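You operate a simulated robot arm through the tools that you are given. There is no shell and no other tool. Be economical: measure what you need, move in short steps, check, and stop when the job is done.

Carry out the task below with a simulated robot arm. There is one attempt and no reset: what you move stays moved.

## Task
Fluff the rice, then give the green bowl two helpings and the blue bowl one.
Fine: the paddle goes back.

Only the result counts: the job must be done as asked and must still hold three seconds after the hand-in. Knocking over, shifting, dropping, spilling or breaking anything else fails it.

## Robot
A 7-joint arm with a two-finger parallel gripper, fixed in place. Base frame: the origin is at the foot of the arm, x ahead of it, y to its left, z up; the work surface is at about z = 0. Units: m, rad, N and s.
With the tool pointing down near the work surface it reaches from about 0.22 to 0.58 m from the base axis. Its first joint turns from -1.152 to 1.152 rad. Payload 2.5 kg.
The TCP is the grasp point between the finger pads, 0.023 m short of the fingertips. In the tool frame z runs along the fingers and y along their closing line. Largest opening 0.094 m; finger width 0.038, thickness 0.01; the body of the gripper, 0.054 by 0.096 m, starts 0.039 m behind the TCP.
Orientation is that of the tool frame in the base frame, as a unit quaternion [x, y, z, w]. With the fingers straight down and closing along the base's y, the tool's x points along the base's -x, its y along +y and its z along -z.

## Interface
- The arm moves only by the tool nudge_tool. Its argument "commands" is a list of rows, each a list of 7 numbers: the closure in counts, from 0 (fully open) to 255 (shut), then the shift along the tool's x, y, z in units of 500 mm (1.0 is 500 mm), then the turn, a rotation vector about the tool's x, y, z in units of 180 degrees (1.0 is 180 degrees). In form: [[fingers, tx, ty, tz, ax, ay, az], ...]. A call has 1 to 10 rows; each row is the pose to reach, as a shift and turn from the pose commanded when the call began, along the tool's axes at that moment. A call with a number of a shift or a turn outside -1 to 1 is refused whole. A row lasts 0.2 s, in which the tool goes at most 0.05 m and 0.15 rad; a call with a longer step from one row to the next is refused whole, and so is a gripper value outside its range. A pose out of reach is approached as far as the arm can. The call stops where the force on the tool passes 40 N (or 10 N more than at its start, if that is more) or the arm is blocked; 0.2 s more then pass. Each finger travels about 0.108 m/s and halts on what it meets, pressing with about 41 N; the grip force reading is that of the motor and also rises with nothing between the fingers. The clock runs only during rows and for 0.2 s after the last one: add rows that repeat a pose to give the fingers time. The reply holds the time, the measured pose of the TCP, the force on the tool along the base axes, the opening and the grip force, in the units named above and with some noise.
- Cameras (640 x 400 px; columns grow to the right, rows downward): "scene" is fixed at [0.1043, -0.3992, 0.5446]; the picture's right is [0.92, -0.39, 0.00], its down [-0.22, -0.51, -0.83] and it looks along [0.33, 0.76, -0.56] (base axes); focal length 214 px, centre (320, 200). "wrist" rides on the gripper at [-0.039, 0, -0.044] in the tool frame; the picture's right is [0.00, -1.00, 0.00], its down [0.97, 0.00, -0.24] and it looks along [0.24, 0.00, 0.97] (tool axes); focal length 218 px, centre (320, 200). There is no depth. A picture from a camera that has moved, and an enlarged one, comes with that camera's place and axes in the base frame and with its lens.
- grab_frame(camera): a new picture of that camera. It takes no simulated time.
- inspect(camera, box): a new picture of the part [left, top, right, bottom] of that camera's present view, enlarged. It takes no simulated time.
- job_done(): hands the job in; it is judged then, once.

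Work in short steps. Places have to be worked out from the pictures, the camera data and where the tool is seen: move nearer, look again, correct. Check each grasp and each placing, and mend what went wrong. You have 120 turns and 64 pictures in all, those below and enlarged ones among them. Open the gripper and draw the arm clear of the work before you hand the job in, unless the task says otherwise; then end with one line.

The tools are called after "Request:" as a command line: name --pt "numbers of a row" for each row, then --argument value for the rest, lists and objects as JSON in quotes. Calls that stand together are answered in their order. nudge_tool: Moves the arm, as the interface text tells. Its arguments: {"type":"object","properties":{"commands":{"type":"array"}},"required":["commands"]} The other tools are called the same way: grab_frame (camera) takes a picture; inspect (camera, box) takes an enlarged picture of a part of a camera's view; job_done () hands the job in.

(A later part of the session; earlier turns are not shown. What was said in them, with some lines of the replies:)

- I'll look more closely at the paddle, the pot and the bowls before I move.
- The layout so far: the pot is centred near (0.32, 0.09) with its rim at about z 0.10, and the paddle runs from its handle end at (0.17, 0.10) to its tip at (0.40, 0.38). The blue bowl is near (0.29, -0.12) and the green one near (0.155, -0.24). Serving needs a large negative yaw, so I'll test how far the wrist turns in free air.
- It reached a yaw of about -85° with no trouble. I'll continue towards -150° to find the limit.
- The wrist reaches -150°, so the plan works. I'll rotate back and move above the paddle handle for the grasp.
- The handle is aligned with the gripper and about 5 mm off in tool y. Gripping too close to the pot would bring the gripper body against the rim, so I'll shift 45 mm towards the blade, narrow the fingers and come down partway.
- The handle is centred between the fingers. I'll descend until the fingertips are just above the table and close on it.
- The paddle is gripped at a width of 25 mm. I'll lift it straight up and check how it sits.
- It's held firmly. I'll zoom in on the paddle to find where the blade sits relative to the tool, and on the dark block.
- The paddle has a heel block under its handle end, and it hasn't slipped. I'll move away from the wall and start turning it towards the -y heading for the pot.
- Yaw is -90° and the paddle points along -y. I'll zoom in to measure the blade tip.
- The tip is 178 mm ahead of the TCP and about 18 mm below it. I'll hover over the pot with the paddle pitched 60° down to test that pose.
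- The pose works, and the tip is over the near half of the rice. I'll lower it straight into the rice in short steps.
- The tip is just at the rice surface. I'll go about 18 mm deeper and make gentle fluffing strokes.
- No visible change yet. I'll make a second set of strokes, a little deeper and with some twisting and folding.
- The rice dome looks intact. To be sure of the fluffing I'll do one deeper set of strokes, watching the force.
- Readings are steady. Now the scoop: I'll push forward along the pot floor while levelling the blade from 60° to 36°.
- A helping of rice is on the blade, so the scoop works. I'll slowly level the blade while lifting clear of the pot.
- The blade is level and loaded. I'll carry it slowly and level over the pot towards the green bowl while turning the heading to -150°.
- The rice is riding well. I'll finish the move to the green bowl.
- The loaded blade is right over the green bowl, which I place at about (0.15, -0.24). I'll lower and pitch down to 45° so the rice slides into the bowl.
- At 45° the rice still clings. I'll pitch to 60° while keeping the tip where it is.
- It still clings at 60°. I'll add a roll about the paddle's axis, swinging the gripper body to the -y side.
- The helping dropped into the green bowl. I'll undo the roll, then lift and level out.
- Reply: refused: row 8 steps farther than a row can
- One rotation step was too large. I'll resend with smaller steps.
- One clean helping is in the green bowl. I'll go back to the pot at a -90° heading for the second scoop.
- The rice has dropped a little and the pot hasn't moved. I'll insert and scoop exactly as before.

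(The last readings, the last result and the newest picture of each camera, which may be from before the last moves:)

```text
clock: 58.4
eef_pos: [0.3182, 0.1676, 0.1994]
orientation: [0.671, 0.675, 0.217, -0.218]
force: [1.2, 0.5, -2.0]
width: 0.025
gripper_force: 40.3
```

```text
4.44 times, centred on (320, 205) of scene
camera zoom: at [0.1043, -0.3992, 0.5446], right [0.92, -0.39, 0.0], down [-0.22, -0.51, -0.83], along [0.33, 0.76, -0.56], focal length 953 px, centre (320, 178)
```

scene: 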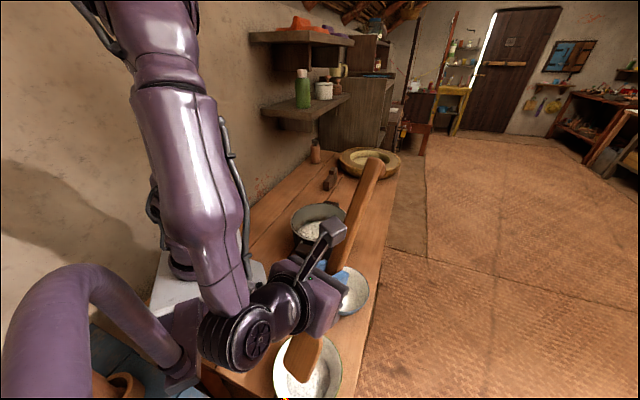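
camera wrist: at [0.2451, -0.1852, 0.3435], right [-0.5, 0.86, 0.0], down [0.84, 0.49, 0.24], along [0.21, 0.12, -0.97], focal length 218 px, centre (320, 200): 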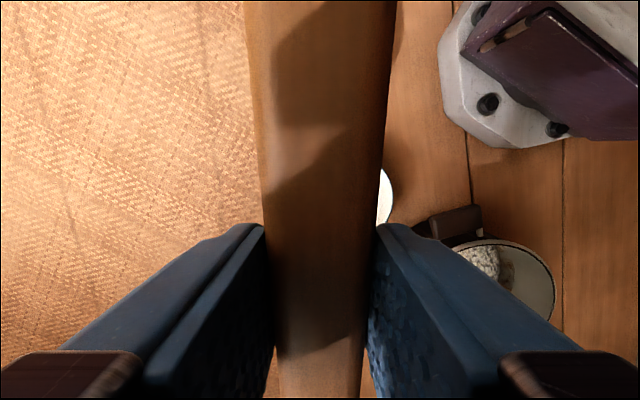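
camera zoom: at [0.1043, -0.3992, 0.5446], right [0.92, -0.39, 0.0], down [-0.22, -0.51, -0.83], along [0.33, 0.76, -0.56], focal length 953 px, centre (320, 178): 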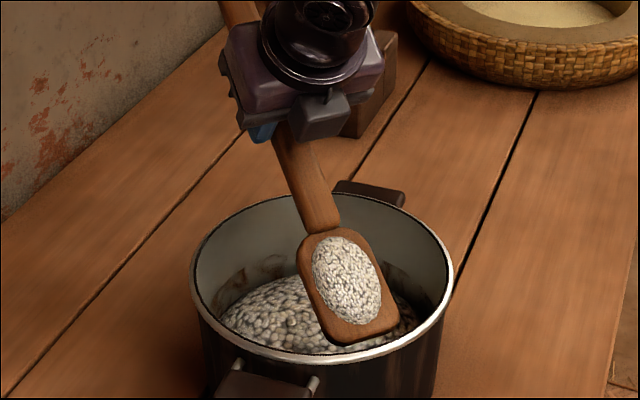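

The second helping is on the blade. I'll level, lift and carry it to the green bowl along the same path as before.

Request:
nudge_tool --pt "255 0.03 0 -0.015 0 -0.022 0" --pt "255 0.061 0 -0.03 0 -0.0444 0" --pt "255 0.076 0 -0.03 0 -0.0667 0" --pt "255 0.0906 0 -0.0294 0 -0.0889 0" --pt "255 0.102 0 -0.03 0 -0.111 0" --pt "255 0.1134 0 -0.03 0 -0.1333 0" --pt "255 0.122 0 -0.031 0 -0.1555 0" --pt "255 0.129 0 -0.031 0 -0.1778 0" --pt "255 0.1557 0 -0.0611 0 -0.2 0" --pt "255 0.1557 0 -0.0611 0 -0.2 0"

Request:
nudge_tool --pt "255 -0.015 -0.002 -0.01 0 0 0.005" --pt "255 -0.05 -0.007 -0.03 0 0 0.016" --pt "255 -0.095 -0.011 -0.06 0 0 0.033" --pt "255 -0.14 -0.016 -0.06 0 0 0.05" --pt "255 -0.185 -0.021 -0.06 0 0 0.068" --pt "255 -0.23 -0.026 -0.06 0 0 0.086" --pt "255 -0.275 -0.031 -0.06 0 0 0.104" --pt "255 -0.315 -0.036 -0.06 0 0 0.122" --pt "255 -0.345 -0.04 -0.06 0 0 0.14" --pt "255 -0.36 -0.041 -0.06 0 0 0.15"

Request:
nudge_tool --pt "255 -0.02 0.007 0 0 0 0.01" --pt "255 -0.06 0.022 0 0 0 0.03" --pt "255 -0.105 0.039 0 0 0 0.052" --pt "255 -0.15 0.056 0 0 0 0.074" --pt "255 -0.195 0.073 0 0 0 0.096" --pt "255 -0.24 0.09 0 0 0 0.118" --pt "255 -0.285 0.106 0 0 0 0.14" --pt "255 -0.325 0.121 0 0 0 0.16" --pt "255 -0.36 0.134 0 0 0 0.177" --pt "255 -0.373 0.139 0 0 0 0.183"

Request:
grab_frame --camera "scene"

```text
clock: 60.6
eef_pos: [0.3175, 0.2136, 0.2691]
orientation: [0.706, 0.708, -0.001, 0.002]
force: [0.6, 0.5, -1.3]
width: 0.0254
gripper_force: 40.6
```

```text
clock: 62.8
eef_pos: [0.2981, 0.0336, 0.2982]
orientation: [0.852, 0.523, -0.001, 0.0]
force: [0.6, 0.3, -1.6]
width: 0.0255
gripper_force: 41.2
```

```text
clock: 65.0
eef_pos: [0.2761, -0.1647, 0.2999]
orientation: [0.965, 0.262, 0.001, 0.0]
force: [-0.7, 0.0, -0.4]
width: 0.0257
gripper_force: 40.8
```

```text
28 pictures are left
```

scene: 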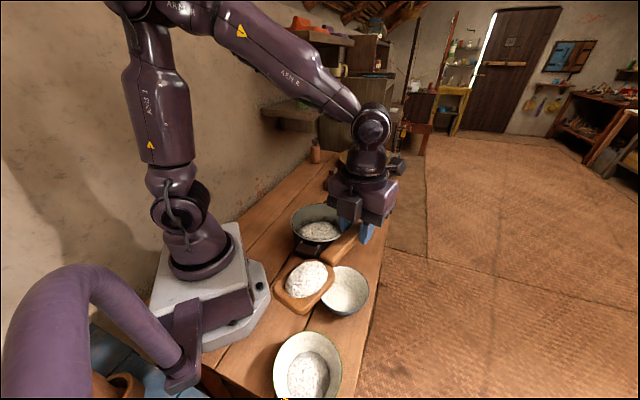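

The pose is the same as last time, with the rice still on the blade. I'll repeat the dump about 1 cm higher to clear the first pile.

Request:
nudge_tool --pt "255 -0.005 0 0.02 0 0 0" --pt "255 -0.01 0 0.04 0 0.02 0" --pt "255 -0.02 0 0.06 0 0.05 0" --pt "255 -0.04 0 0.075 0 0.09 0" --pt "255 -0.06 0 0.09 0 0.13 0" --pt "255 -0.075 0 0.1 0 0.17 0" --pt "255 -0.09 0 0.11 0 0.21 0" --pt "255 -0.096 0 0.12 0 0.25 0" --pt "255 -0.096 0 0.12 0 0.25 0"

Request:
nudge_tool --pt "255 -0.006 0 -0.023 0 0.021 0" --pt "255 -0.011 0 -0.045 0 0.042 0" --pt "255 -0.017 0 -0.068 0 0.063 0" --pt "255 -0.0226 0 -0.0905 0 0.084 0" --pt "255 -0.0226 0 -0.0905 0 0.084 0"

Request:
nudge_tool --pt "255 0 0 0 0.045 0 0" --pt "255 0 0 0 0.09 0 0" --pt "255 0 0 0 0.135 0 0" --pt "255 0 0 0 0.18 0 0" --pt "255 0 0 0 0.225 0 0" --pt "255 0 0 0 0.27 0 0" --pt "255 0 0 0 0.315 0 0" --pt "255 0 0 0 0.36 0 0" --pt "255 0 0 0 0.36 0 0"

Request:
inspect --camera "scene" --box '[220, 220, 420, 400]'

```text
clock: 67.0
eef_pos: [0.2348, -0.1893, 0.2384]
orientation: [0.891, 0.242, 0.37, -0.1]
force: [-0.4, -0.6, -0.5]
width: 0.0254
gripper_force: 41.2
```

```text
clock: 68.2
eef_pos: [0.1995, -0.2096, 0.264]
orientation: [0.836, 0.227, 0.483, -0.131]
force: [0.0, 0.3, -1.8]
width: 0.0252
gripper_force: 41.2
```

```text
clock: 70.2
eef_pos: [0.2005, -0.2091, 0.2623]
orientation: [0.635, 0.45, 0.287, -0.558]
force: [0.4, 0.8, -0.9]
width: 0.0255
gripper_force: 40.7
```

```text
2.22 times, centred on (320, 310) of scene
camera zoom: at [0.1043, -0.3992, 0.5446], right [0.92, -0.39, 0.0], down [-0.22, -0.51, -0.83], along [0.33, 0.76, -0.56], focal length 477 px, centre (320, -44)
```

zoom: 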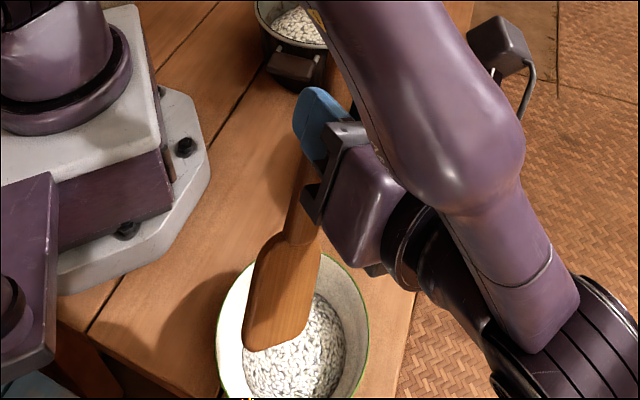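

The rice appears to be off the blade and in the bowl. I'll undo the roll, level out and verify.

Request:
nudge_tool --pt "255 0 0 0 -0.045 0 0" --pt "255 0 0 0 -0.09 0 0" --pt "255 0 0 0 -0.135 0 0" --pt "255 0 0 0 -0.18 0 0" --pt "255 0 0 0 -0.225 0 0" --pt "255 0 0 0 -0.27 0 0" --pt "255 0 0 0 -0.315 0 0" --pt "255 0 0 0 -0.36 0 0" --pt "255 0 0 0 -0.36 0 0"

Request:
nudge_tool --pt "255 0.04 0 -0.02 0 -0.02 0" --pt "255 0.08 0 -0.02 0 -0.06 0" --pt "255 0.11 0 0 0 -0.1 0" --pt "255 0.13 0 0.02 0 -0.14 0" --pt "255 0.145 0 0.035 0 -0.18 0" --pt "255 0.155 0 0.05 0 -0.22 0" --pt "255 0.16 0 0.07 0 -0.26 0" --pt "255 0.165 0 0.09 0 -0.3 0" --pt "255 0.152 0 0.113 0 -0.334 0" --pt "255 0.152 0 0.113 0 -0.334 0"

Request:
inspect --camera "scene" --box '[220, 220, 420, 400]'

```text
clock: 72.2
eef_pos: [0.2001, -0.2099, 0.2637]
orientation: [0.836, 0.227, 0.483, -0.13]
force: [-0.6, -0.2, -0.4]
width: 0.0253
gripper_force: 40.8
```

```text
clock: 74.4
eef_pos: [0.2763, -0.1644, 0.3003]
orientation: [0.965, 0.261, -0.001, 0.001]
force: [-0.8, -0.5, -1.2]
width: 0.0256
gripper_force: 40.5
```

```text
2.22 times, centred on (320, 310) of scene
camera zoom: at [0.1043, -0.3992, 0.5446], right [0.92, -0.39, 0.0], down [-0.22, -0.51, -0.83], along [0.33, 0.76, -0.56], focal length 477 px, centre (320, -44)
```

zoom: 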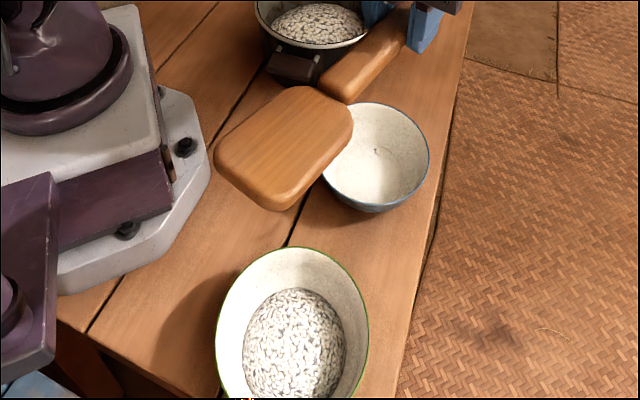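

The pile in the green bowl is bigger, so it has two helpings. I'll go back for the third scoop.

Request:
nudge_tool --pt "255 0.0435 -0.0577 0 0 0 -0.0333" --pt "255 0.087 -0.1154 0 0 0 -0.0667" --pt "255 0.1305 -0.1731 0 0 0 -0.1" --pt "255 0.174 -0.2308 0 0 0 -0.1333" --pt "255 0.2175 -0.2885 0 0 0 -0.1667" --pt "255 0.261 -0.3462 0 0 0 -0.2" --pt "255 0.3045 -0.4039 0 0 0 -0.2333" --pt "255 0.348 -0.4616 0 0 0 -0.2667" --pt "255 0.3915 -0.5193 0 0 0 -0.3" --pt "255 0.435 -0.577 0 0 0 -0.3333"

Request:
nudge_tool --pt "255 0 0 0 0 0.04 0" --pt "255 0 0 0 0 0.08 0" --pt "255 0 0 0 0 0.12 0" --pt "255 0 0 0 0 0.16 0" --pt "255 0 0 0 0 0.2 0" --pt "255 0 0 0 0 0.24 0" --pt "255 0 0 0 0 0.28 0" --pt "255 0 0 0 0 0.31 0" --pt "255 0 0 0 0 0.3333 0" --pt "255 0 0 0 0 0.3333 0"

Request:
nudge_tool --pt "255 -0.06 0 0.035 0 0 0" --pt "255 -0.12 0 0.069 0 0 0" --pt "255 -0.17 0 0.098 0 0 0" --pt "255 -0.207 0 0.12 0 0 0" --pt "255 -0.207 0 0.12 0 0 0"

Request:
nudge_tool --pt "255 -0.03 0 -0.052 0 0 0" --pt "255 -0.0536 0 -0.0568 0 -0.0444 0" --pt "255 -0.0696 0 -0.0349 0 -0.0889 0" --pt "255 -0.0874 0 -0.0073 0 -0.1333 0" --pt "255 -0.0874 0 -0.0073 0 -0.1333 0" --pt "255 -0.063 0 -0.0213 0 -0.1333 0" --pt "255 -0.0389 0 -0.0353 0 -0.1333 0" --pt "255 -0.0155 0 -0.0488 0 -0.1333 0" --pt "255 0.008 0 -0.0623 0 -0.1333 0" --pt "255 0.008 0 -0.0623 0 -0.1333 0"

Request:
inspect --camera "scene" --box '[270, 160, 370, 250]'

```text
clock: 76.6
eef_pos: [0.3166, 0.1946, 0.3013]
orientation: [0.704, 0.71, -0.001, 0.0]
force: [-0.1, 0.9, -1.8]
width: 0.0255
gripper_force: 40.8
```

```text
clock: 78.8
eef_pos: [0.3182, 0.1932, 0.3009]
orientation: [0.611, 0.614, 0.352, -0.354]
force: [0.4, 0.7, -0.9]
width: 0.0253
gripper_force: 40.6
```

```text
clock: 80.0
eef_pos: [0.3175, 0.194, 0.1797]
orientation: [0.611, 0.615, 0.352, -0.354]
force: [0.2, 0.0, -1.7]
width: 0.0253
gripper_force: 40.8
```

```text
clock: 82.2
eef_pos: [0.3174, 0.1699, 0.1994]
orientation: [0.671, 0.674, 0.217, -0.218]
force: [-0.6, 0.3, -1.5]
width: 0.0255
gripper_force: 41.3
```

```text
4.44 times, centred on (320, 205) of scene
camera zoom: at [0.1043, -0.3992, 0.5446], right [0.92, -0.39, 0.0], down [-0.22, -0.51, -0.83], along [0.33, 0.76, -0.56], focal length 953 px, centre (320, 178)
```

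zoom: 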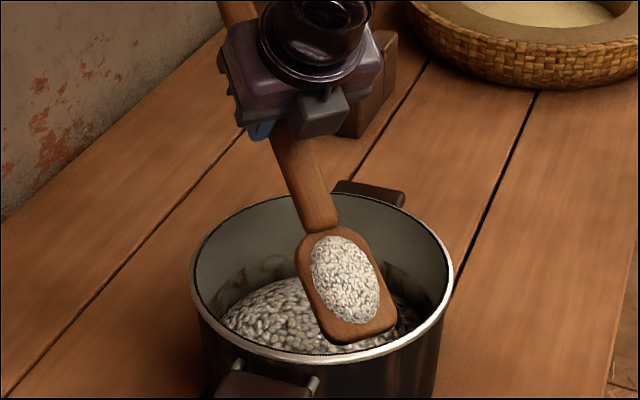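

The third helping is loaded. I'll level and lift, then carry it to hover over the blue bowl at about (0.29, -0.12).

Request:
nudge_tool --pt "255 0.03 0 -0.015 0 -0.022 0" --pt "255 0.061 0 -0.03 0 -0.0444 0" --pt "255 0.076 0 -0.03 0 -0.0667 0" --pt "255 0.0906 0 -0.0294 0 -0.0889 0" --pt "255 0.102 0 -0.03 0 -0.111 0" --pt "255 0.1134 0 -0.03 0 -0.1333 0" --pt "255 0.122 0 -0.031 0 -0.1555 0" --pt "255 0.129 0 -0.031 0 -0.1778 0" --pt "255 0.1557 0 -0.0611 0 -0.2 0" --pt "255 0.1557 0 -0.0611 0 -0.2 0"

Request:
nudge_tool --pt "255 -0.02 0.007 -0.02 0 0 0.012" --pt "255 -0.07 0.026 -0.04 0 0 0.045" --pt "255 -0.13 0.048 -0.06 0 0 0.083" --pt "255 -0.195 0.073 -0.06 0 0 0.125" --pt "255 -0.26 0.097 -0.06 0 0 0.166" --pt "255 -0.325 0.121 -0.06 0 0 0.207" --pt "255 -0.39 0.145 -0.06 0 0 0.249" --pt "255 -0.45 0.168 -0.06 0 0 0.287" --pt "255 -0.5 0.186 -0.06 0 0 0.318" --pt "255 -0.523 0.195 -0.06 0 0 0.3333"

Request:
grab_frame --camera "scene"

```text
clock: 84.4
eef_pos: [0.3168, 0.2155, 0.2701]
orientation: [0.705, 0.709, 0.0, 0.001]
force: [0.3, 0.6, -2.0]
width: 0.0256
gripper_force: 41.0
```

```text
clock: 86.6
eef_pos: [0.417, -0.0471, 0.3004]
orientation: [0.965, 0.261, -0.001, 0.0]
force: [0.6, -0.1, -0.7]
width: 0.0255
gripper_force: 41.2
```

```text
24 pictures are left
```

scene: 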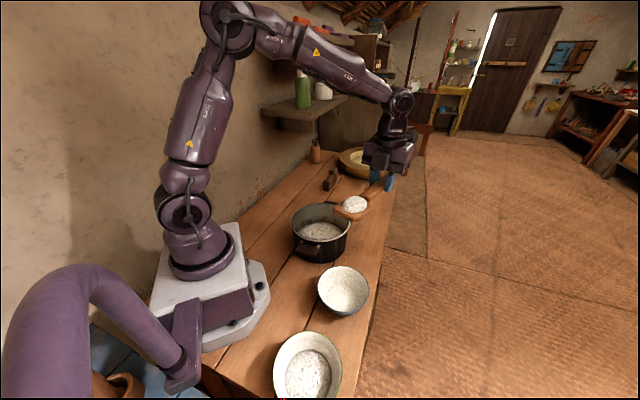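

The rice is on the blade over the blue bowl, whose centre I refine to (0.287, -0.125). I'll do the same lower, pitch and roll sequence.

Request:
nudge_tool --pt "255 -0.005 0 0.03 0 0 0" --pt "255 -0.012 0 0.06 0 0.02 0" --pt "255 -0.025 0 0.08 0 0.05 0" --pt "255 -0.045 0 0.095 0 0.09 0" --pt "255 -0.065 0 0.11 0 0.13 0" --pt "255 -0.08 0 0.12 0 0.17 0" --pt "255 -0.095 0 0.125 0 0.21 0" --pt "255 -0.103 0 0.13 0 0.25 0" --pt "255 -0.103 0 0.13 0 0.25 0"

Request:
nudge_tool --pt "255 -0.006 0 -0.023 0 0.021 0" --pt "255 -0.011 0 -0.045 0 0.042 0" --pt "255 -0.017 0 -0.068 0 0.063 0" --pt "255 -0.0226 0 -0.0905 0 0.084 0" --pt "255 -0.0226 0 -0.0905 0 0.084 0"

Request:
inspect --camera "scene" --box '[250, 190, 450, 350]'

```text
clock: 88.6
eef_pos: [0.3723, -0.0724, 0.236]
orientation: [0.892, 0.241, 0.37, -0.099]
force: [0.2, -0.7, -1.5]
width: 0.0254
gripper_force: 41.0
```

```text
clock: 89.8
eef_pos: [0.3369, -0.0943, 0.2602]
orientation: [0.835, 0.226, 0.484, -0.131]
force: [0.2, 1.3, -1.7]
width: 0.0254
gripper_force: 40.8
```

```text
2.50 times, centred on (350, 270) of scene
camera zoom: at [0.1043, -0.3992, 0.5446], right [0.92, -0.39, 0.0], down [-0.22, -0.51, -0.83], along [0.33, 0.76, -0.56], focal length 536 px, centre (245, 25)
```

zoom: 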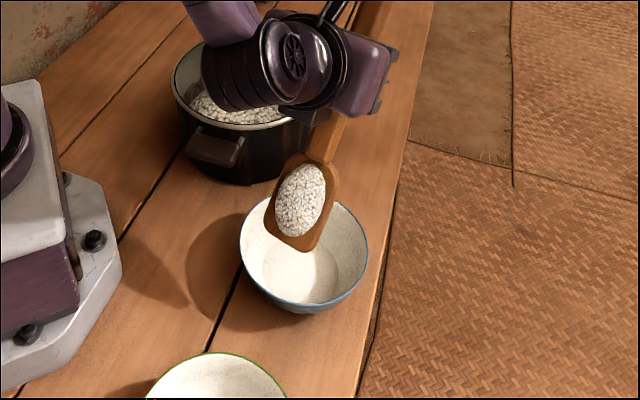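

The rice sits directly above the bowl's centre, around (0.28, -0.124). I'll roll to drop it.

Request:
nudge_tool --pt "255 0 0 0 0.045 0 0" --pt "255 0 0 0 0.09 0 0" --pt "255 0 0 0 0.135 0 0" --pt "255 0 0 0 0.18 0 0" --pt "255 0 0 0 0.225 0 0" --pt "255 0 0 0 0.27 0 0" --pt "255 0 0 0 0.315 0 0" --pt "255 0 0 0 0.36 0 0" --pt "255 0 0 0 0.36 0 0"

Request:
inspect --camera "scene" --box '[250, 190, 450, 350]'

```text
clock: 91.8
eef_pos: [0.3376, -0.0936, 0.2598]
orientation: [0.634, 0.451, 0.286, -0.559]
force: [0.2, 0.4, -0.7]
width: 0.0252
gripper_force: 41.0
```

```text
2.50 times, centred on (350, 270) of scene
camera zoom: at [0.1043, -0.3992, 0.5446], right [0.92, -0.39, 0.0], down [-0.22, -0.51, -0.83], along [0.33, 0.76, -0.56], focal length 536 px, centre (245, 25)
```

zoom: 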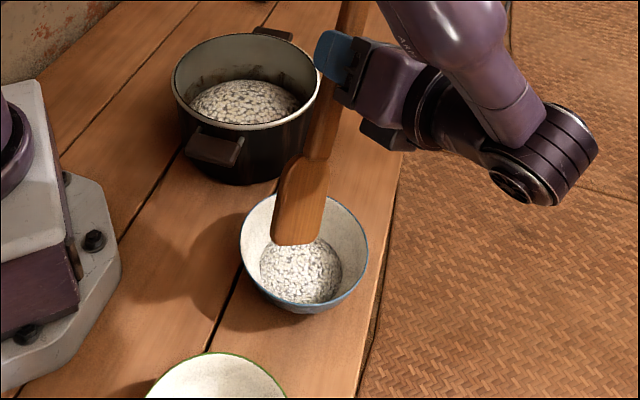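

The blue bowl has its helping. I'll undo the roll and level out, then take the paddle back.

Request:
nudge_tool --pt "255 0 0 0 -0.045 0 0" --pt "255 0 0 0 -0.09 0 0" --pt "255 0 0 0 -0.135 0 0" --pt "255 0 0 0 -0.18 0 0" --pt "255 0 0 0 -0.225 0 0" --pt "255 0 0 0 -0.27 0 0" --pt "255 0 0 0 -0.315 0 0" --pt "255 0 0 0 -0.36 0 0" --pt "255 0 0 0 -0.36 0 0"

Request:
nudge_tool --pt "255 0.04 0 -0.02 0 -0.02 0" --pt "255 0.08 0 -0.02 0 -0.06 0" --pt "255 0.11 0 0 0 -0.1 0" --pt "255 0.13 0 0.02 0 -0.14 0" --pt "255 0.145 0 0.035 0 -0.18 0" --pt "255 0.155 0 0.05 0 -0.22 0" --pt "255 0.16 0 0.07 0 -0.26 0" --pt "255 0.165 0 0.09 0 -0.3 0" --pt "255 0.152 0 0.113 0 -0.334 0" --pt "255 0.152 0 0.113 0 -0.334 0"

```text
clock: 93.8
eef_pos: [0.3375, -0.0936, 0.2596]
orientation: [0.836, 0.225, 0.483, -0.129]
force: [-0.5, -0.4, -0.9]
width: 0.0252
gripper_force: 40.8
```

```text
clock: 96.0
eef_pos: [0.4127, -0.0488, 0.2971]
orientation: [0.965, 0.262, 0.0, 0.0]
force: [0.3, 0.2, -1.4]
width: 0.0255
gripper_force: 41.2
```

All level. I'll move towards (0.40, 0.20) while rotating back to the original yaw of 50°.

Request:
nudge_tool --pt "255 0.0227 -0.0444 0 0 0 -0.0475" --pt "255 0.0454 -0.0888 0 0 0 -0.095" --pt "255 0.068 -0.1332 0 0 0 -0.1425" --pt "255 0.091 -0.1776 0 0 0 -0.19" --pt "255 0.1135 -0.222 0 0 0 -0.2375" --pt "255 0.136 -0.2664 0 0 0 -0.285" --pt "255 0.159 -0.3108 0 0 0 -0.3325" --pt "255 0.1816 -0.3552 0 0 0 -0.38" --pt "255 0.2043 -0.3996 0 0 0 -0.4275" --pt "255 0.227 -0.444 0 0 0 -0.475"

Request:
nudge_tool --pt "255 0 0 0 0 0 -0.0475" --pt "255 0 0 0 0 0 -0.095" --pt "255 0 0 0 0 0 -0.1425" --pt "255 0 0 0 0 0 -0.19" --pt "255 0 0 0 0 0 -0.2375" --pt "255 0 0 0 0 0 -0.285" --pt "255 0 0 0 0 0 -0.3325" --pt "255 0 0 0 0 0 -0.38" --pt "255 0 0 0 0 0 -0.4275" --pt "255 0 0 0 0 0 -0.475"

Request:
nudge_tool --pt "255 0 0 0 0 0 -0.0475" --pt "255 0 0 0 0 0 -0.095" --pt "255 0 0 0 0 0 -0.1425" --pt "255 0 0 0 0 0 -0.162" --pt "255 0 0 0 0 0 -0.162"

```text
clock: 98.2
eef_pos: [0.3976, 0.1998, 0.2971]
orientation: [0.53, 0.848, -0.001, 0.0]
force: [-0.1, 0.1, -0.8]
width: 0.0251
gripper_force: 41.0
```

```text
clock: 100.4
eef_pos: [0.3969, 0.1994, 0.2969]
orientation: [-0.186, 0.983, -0.001, 0.0]
force: [0.1, -0.2, -1.3]
width: 0.0257
gripper_force: 41.0
```

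```text
clock: 101.6
eef_pos: [0.3976, 0.2, 0.298]
orientation: [-0.427, 0.904, 0.0, 0.0]
force: [0.0, 0.2, 0.4]
width: 0.0254
gripper_force: 41.2
```

Yaw is back to about 50°. I'll slide over to the pickup spot while still high.

Request:
nudge_tool --pt "255 0.015 0.05 0 0 0 0.001" --pt "255 0.03 0.11 0 0 0 0.002" --pt "255 0.046 0.17 0 0 0 0.002" --pt "255 0.063 0.227 0 0 0 0.002" --pt "255 0.063 0.227 0 0 0 0.002" --pt "255 0.063 0.227 0 0 0 0.002"

Request:
inspect --camera "scene" --box '[230, 110, 420, 270]'

```text
clock: 103.0
eef_pos: [0.2898, 0.2476, 0.2972]
orientation: [-0.423, 0.906, 0.0, 0.001]
force: [-0.6, -0.3, -0.5]
width: 0.0251
gripper_force: 40.8
```

```text
2.50 times, centred on (325, 190) of scene
camera zoom: at [0.1043, -0.3992, 0.5446], right [0.92, -0.39, 0.0], down [-0.22, -0.51, -0.83], along [0.33, 0.76, -0.56], focal length 536 px, centre (308, 225)
```

zoom: 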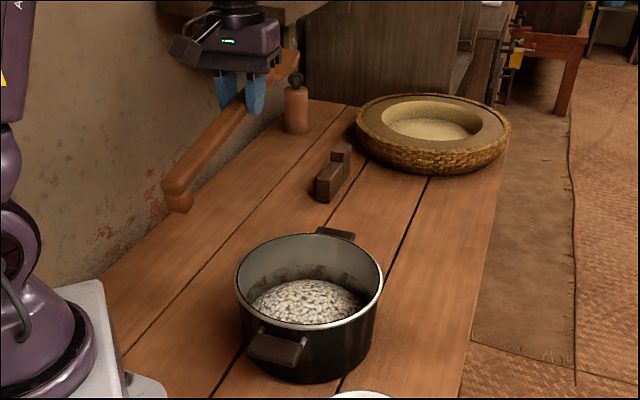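

The handle end looks lower than at pickup, so the paddle may have pivoted in the grip. I'll check more closely.

Request:
inspect --camera "scene" --box '[270, 115, 330, 175]'

Request:
grab_frame --camera "wrist"

```text
6.67 times, centred on (300, 145) of scene
camera zoom: at [0.1043, -0.3992, 0.5446], right [0.92, -0.39, 0.0], down [-0.22, -0.51, -0.83], along [0.33, 0.76, -0.56], focal length 1430 px, centre (453, 567)
```

zoom: 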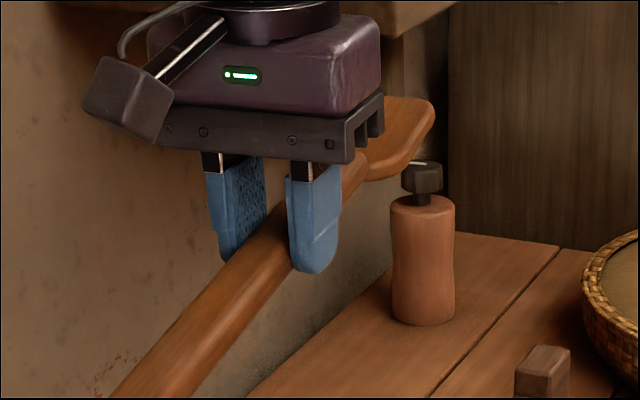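

```text
19 pictures are left
camera wrist: at [0.3164, 0.277, 0.3413], right [0.77, -0.64, 0.0], down [-0.62, -0.74, 0.24], along [-0.15, -0.19, -0.97], focal length 218 px, centre (320, 200)
```

wrist: 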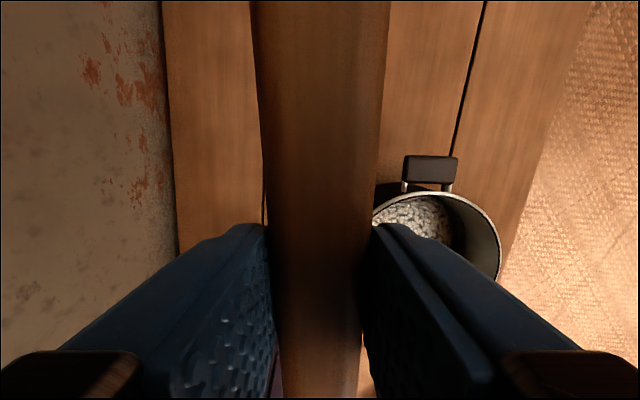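

The paddle has pivoted about 11° in the grip, blade up. I'll pitch the tool down by that much to restore its lying attitude, then compare with the pickup picture at the same height.

Request:
nudge_tool --pt "255 0 0 0.02 0 0.02 0" --pt "255 0 0 0.042 0 0.04 0" --pt "255 0 0 0.042 0 0.061 0" --pt "255 0 0 0.042 0 0.061 0"

Request:
inspect --camera "scene" --box '[270, 125, 330, 185]'

```text
clock: 104.0
eef_pos: [0.2908, 0.2472, 0.2768]
orientation: [-0.422, 0.902, -0.041, -0.087]
force: [0.0, 0.2, -1.6]
width: 0.0253
gripper_force: 41.5
```

```text
6.67 times, centred on (300, 155) of scene
camera zoom: at [0.1043, -0.3992, 0.5446], right [0.92, -0.39, 0.0], down [-0.22, -0.51, -0.83], along [0.33, 0.76, -0.56], focal length 1430 px, centre (453, 500)
```

zoom: 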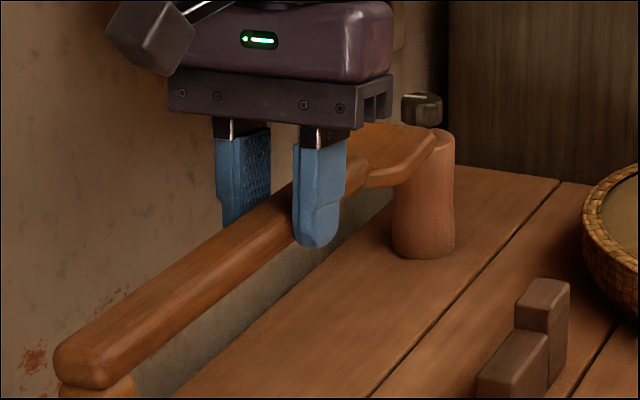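

The attitude now matches the pickup picture to within a degree, with the paddle sitting about 5 mm lower in the grip. I'll descend most of the way.

Request:
nudge_tool --pt "255 -0.0164 0 0.084 0 -0.003 0" --pt "255 -0.033 0 0.168 0 -0.003 0" --pt "255 -0.049 0 0.252 0 -0.003 0" --pt "255 -0.065 0 0.336 0 -0.003 0" --pt "255 -0.0775 0 0.4 0 -0.003 0" --pt "255 -0.084 0 0.432 0 -0.003 0" --pt "255 -0.084 0 0.432 0 -0.003 0"

Request:
inspect --camera "scene" --box '[260, 160, 350, 250]'

```text
clock: 105.6
eef_pos: [0.2905, 0.2479, 0.0561]
orientation: [-0.422, 0.902, -0.04, -0.082]
force: [0.0, 0.0, -1.1]
width: 0.0252
gripper_force: 40.8
```

```text
4.44 times, centred on (305, 205) of scene
camera zoom: at [0.1043, -0.3992, 0.5446], right [0.92, -0.39, 0.0], down [-0.22, -0.51, -0.83], along [0.33, 0.76, -0.56], focal length 953 px, centre (387, 178)
```

zoom: 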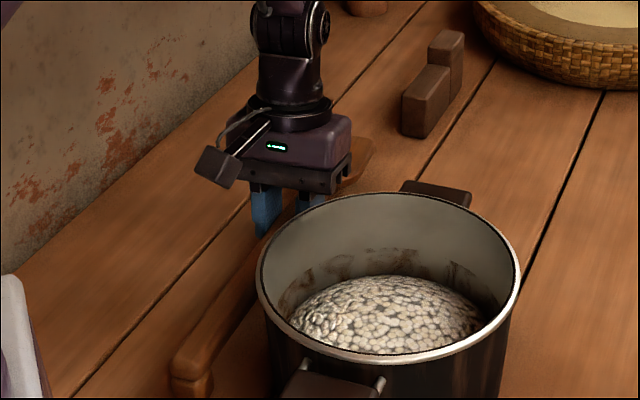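

It's about 25 mm above rest. I'll lower in small steps and watch the force for contact.

Request:
nudge_tool --pt "255 -0.002 0 0.011 0 0 0" --pt "255 -0.004 0 0.022 0 0 0" --pt "255 -0.006 0 0.031 0 0 0" --pt "255 -0.0078 0 0.041 0 0 0" --pt "255 -0.0078 0 0.041 0 0 0"

Request:
nudge_tool --pt "255 -0.0008 0 0.004 0 0 0" --pt "255 -0.0008 0 0.004 0 0 0"

Request:
inspect --camera "scene" --box '[260, 160, 350, 250]'

```text
clock: 106.8
eef_pos: [0.2915, 0.2484, 0.0342]
orientation: [-0.422, 0.902, -0.038, -0.083]
force: [1.2, 0.3, -0.9]
width: 0.0255
gripper_force: 40.4
```

```text
clock: 107.4
eef_pos: [0.291, 0.2469, 0.0335]
orientation: [-0.421, 0.902, -0.039, -0.083]
force: [0.2, 0.0, -0.5]
width: 0.0255
gripper_force: 41.3
```

```text
4.44 times, centred on (305, 205) of scene
camera zoom: at [0.1043, -0.3992, 0.5446], right [0.92, -0.39, 0.0], down [-0.22, -0.51, -0.83], along [0.33, 0.76, -0.56], focal length 953 px, centre (387, 178)
```

zoom: 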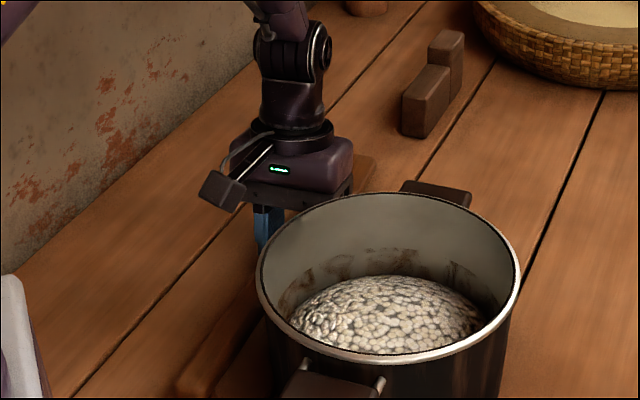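

No contact yet. I'll continue down millimetre by millimetre.

Request:
nudge_tool --pt "255 -0.0008 0 0.004 0 0 0" --pt "255 -0.0008 0 0.004 0 0 0"

Request:
nudge_tool --pt "255 -0.0008 0 0.004 0 0 0" --pt "255 -0.0008 0 0.004 0 0 0"

Request:
inspect --camera "scene" --box '[255, 200, 315, 260]'

```text
clock: 108.0
eef_pos: [0.2912, 0.2486, 0.0299]
orientation: [-0.422, 0.902, -0.039, -0.081]
force: [-0.8, -0.5, 7.0]
width: 0.0252
gripper_force: 41.1
```

```text
clock: 108.6
eef_pos: [0.2922, 0.2467, 0.0305]
orientation: [-0.422, 0.902, -0.04, -0.082]
force: [-2.9, 0.1, 35.5]
width: 0.0255
gripper_force: 41.2
```

```text
6.67 times, centred on (285, 230) of scene
camera zoom: at [0.1042, -0.3993, 0.5445], right [0.92, -0.39, 0.0], down [-0.22, -0.51, -0.83], along [0.33, 0.76, -0.56], focal length 1430 px, centre (553, 0)
```

zoom: 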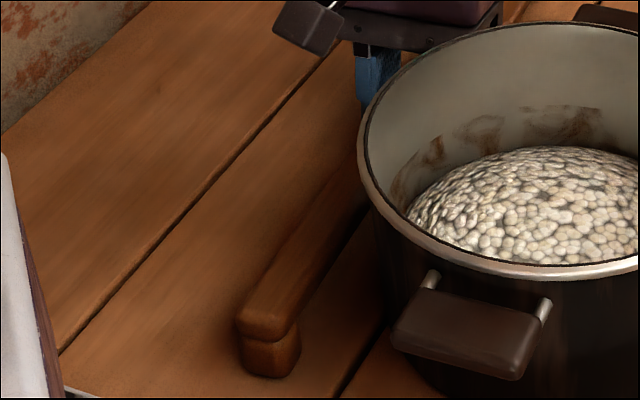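

Contact at z 0.030, and the heel sits at its original spot. I'll ease up 1 mm, open partway and lift straight out.

Request:
nudge_tool --pt "255 0.0006 0 -0.003 0 0 0" --pt "190 0.0006 0 -0.003 0 0 0" --pt "130 0.0006 0 -0.003 0 0 0" --pt "119 0.0006 0 -0.003 0 0 0" --pt "119 0.0006 0 -0.003 0 0 0"

Request:
nudge_tool --pt "119 0.008 0 -0.04 0 0 0" --pt "119 0.0195 0 -0.1 0 0 0" --pt "119 0.034 0 -0.176 0 0 0" --pt "119 0.05 0 -0.26 0 0 0" --pt "119 0.066 0 -0.34 0 0 0" --pt "119 0.082 0 -0.42 0 0 0" --pt "119 0.1 0 -0.5 0 -0.03 0" --pt "0 0.1 0 -0.52 0 -0.058 0" --pt "0 0.1 0 -0.52 0 -0.058 0"

Request:
grab_frame --camera "wrist"

Request:
grab_frame --camera "scene"

```text
clock: 109.8
eef_pos: [0.2902, 0.2474, 0.0302]
orientation: [-0.421, 0.902, -0.039, -0.083]
force: [0.0, -0.4, -0.1]
width: 0.0503
gripper_force: 0.0
```

```text
clock: 111.8
eef_pos: [0.2892, 0.2463, 0.2962]
orientation: [-0.423, 0.906, -0.001, 0.0]
force: [0.5, 0.3, -0.7]
width: 0.094
gripper_force: 0.1
```

```text
14 pictures are left
camera wrist: at [0.3161, 0.2751, 0.3397], right [0.77, -0.64, 0.0], down [-0.62, -0.74, 0.24], along [-0.15, -0.18, -0.97], focal length 218 px, centre (320, 200)
```

wrist: 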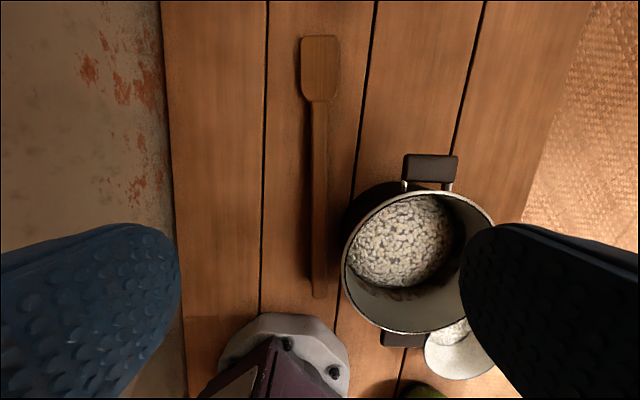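

```text
13 pictures are left
```

scene: 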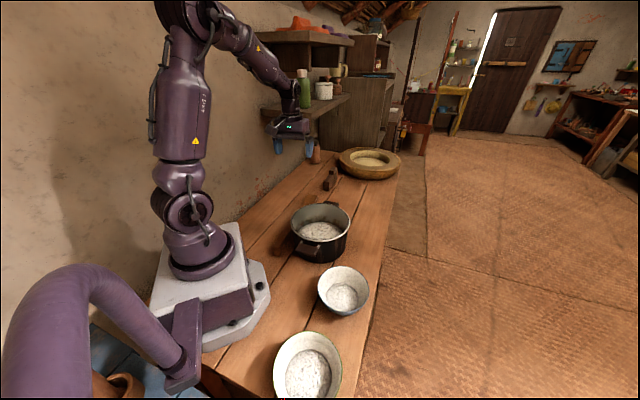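

The paddle is lying down and free. I'll compare it with the initial view using the same crop, and check the bowls.

Request:
inspect --camera "scene" --box '[230, 140, 420, 270]'

Request:
inspect --camera "scene" --box '[230, 250, 420, 400]'

```text
3.08 times, centred on (325, 205) of scene
camera zoom: at [0.1043, -0.3992, 0.5446], right [0.92, -0.39, 0.0], down [-0.22, -0.51, -0.83], along [0.33, 0.76, -0.56], focal length 660 px, centre (305, 185)
```

zoom: 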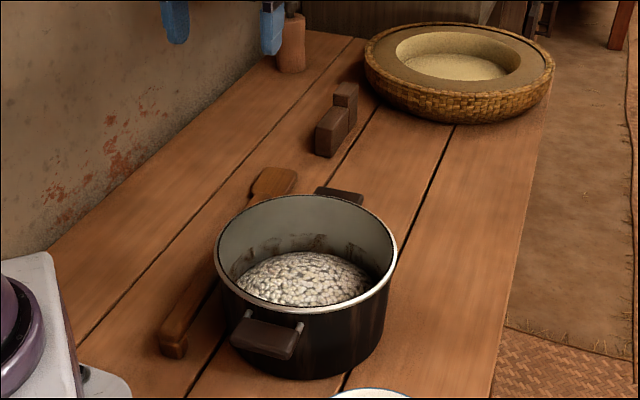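

```text
2.67 times, centred on (325, 325) of scene
camera zoom: at [0.1043, -0.3992, 0.5446], right [0.92, -0.39, 0.0], down [-0.22, -0.51, -0.83], along [0.33, 0.76, -0.56], focal length 572 px, centre (307, -133)
```

zoom: 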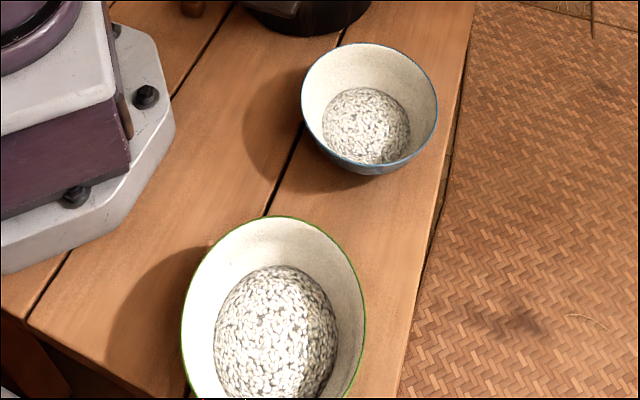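

The paddle is within a few millimetres of where it started, the pot and both bowls haven't moved, and nothing is spilled. The gripper is open and clear, so I'm handing in.

Request:
job_done

```text
The job is handed in.
```

I fluffed the rice with three sets of strokes (nothing in the pictures confirms the fluffing), put two helpings in the green bowl and one in the blue, and laid the paddle back within a few millimetres of where it started.
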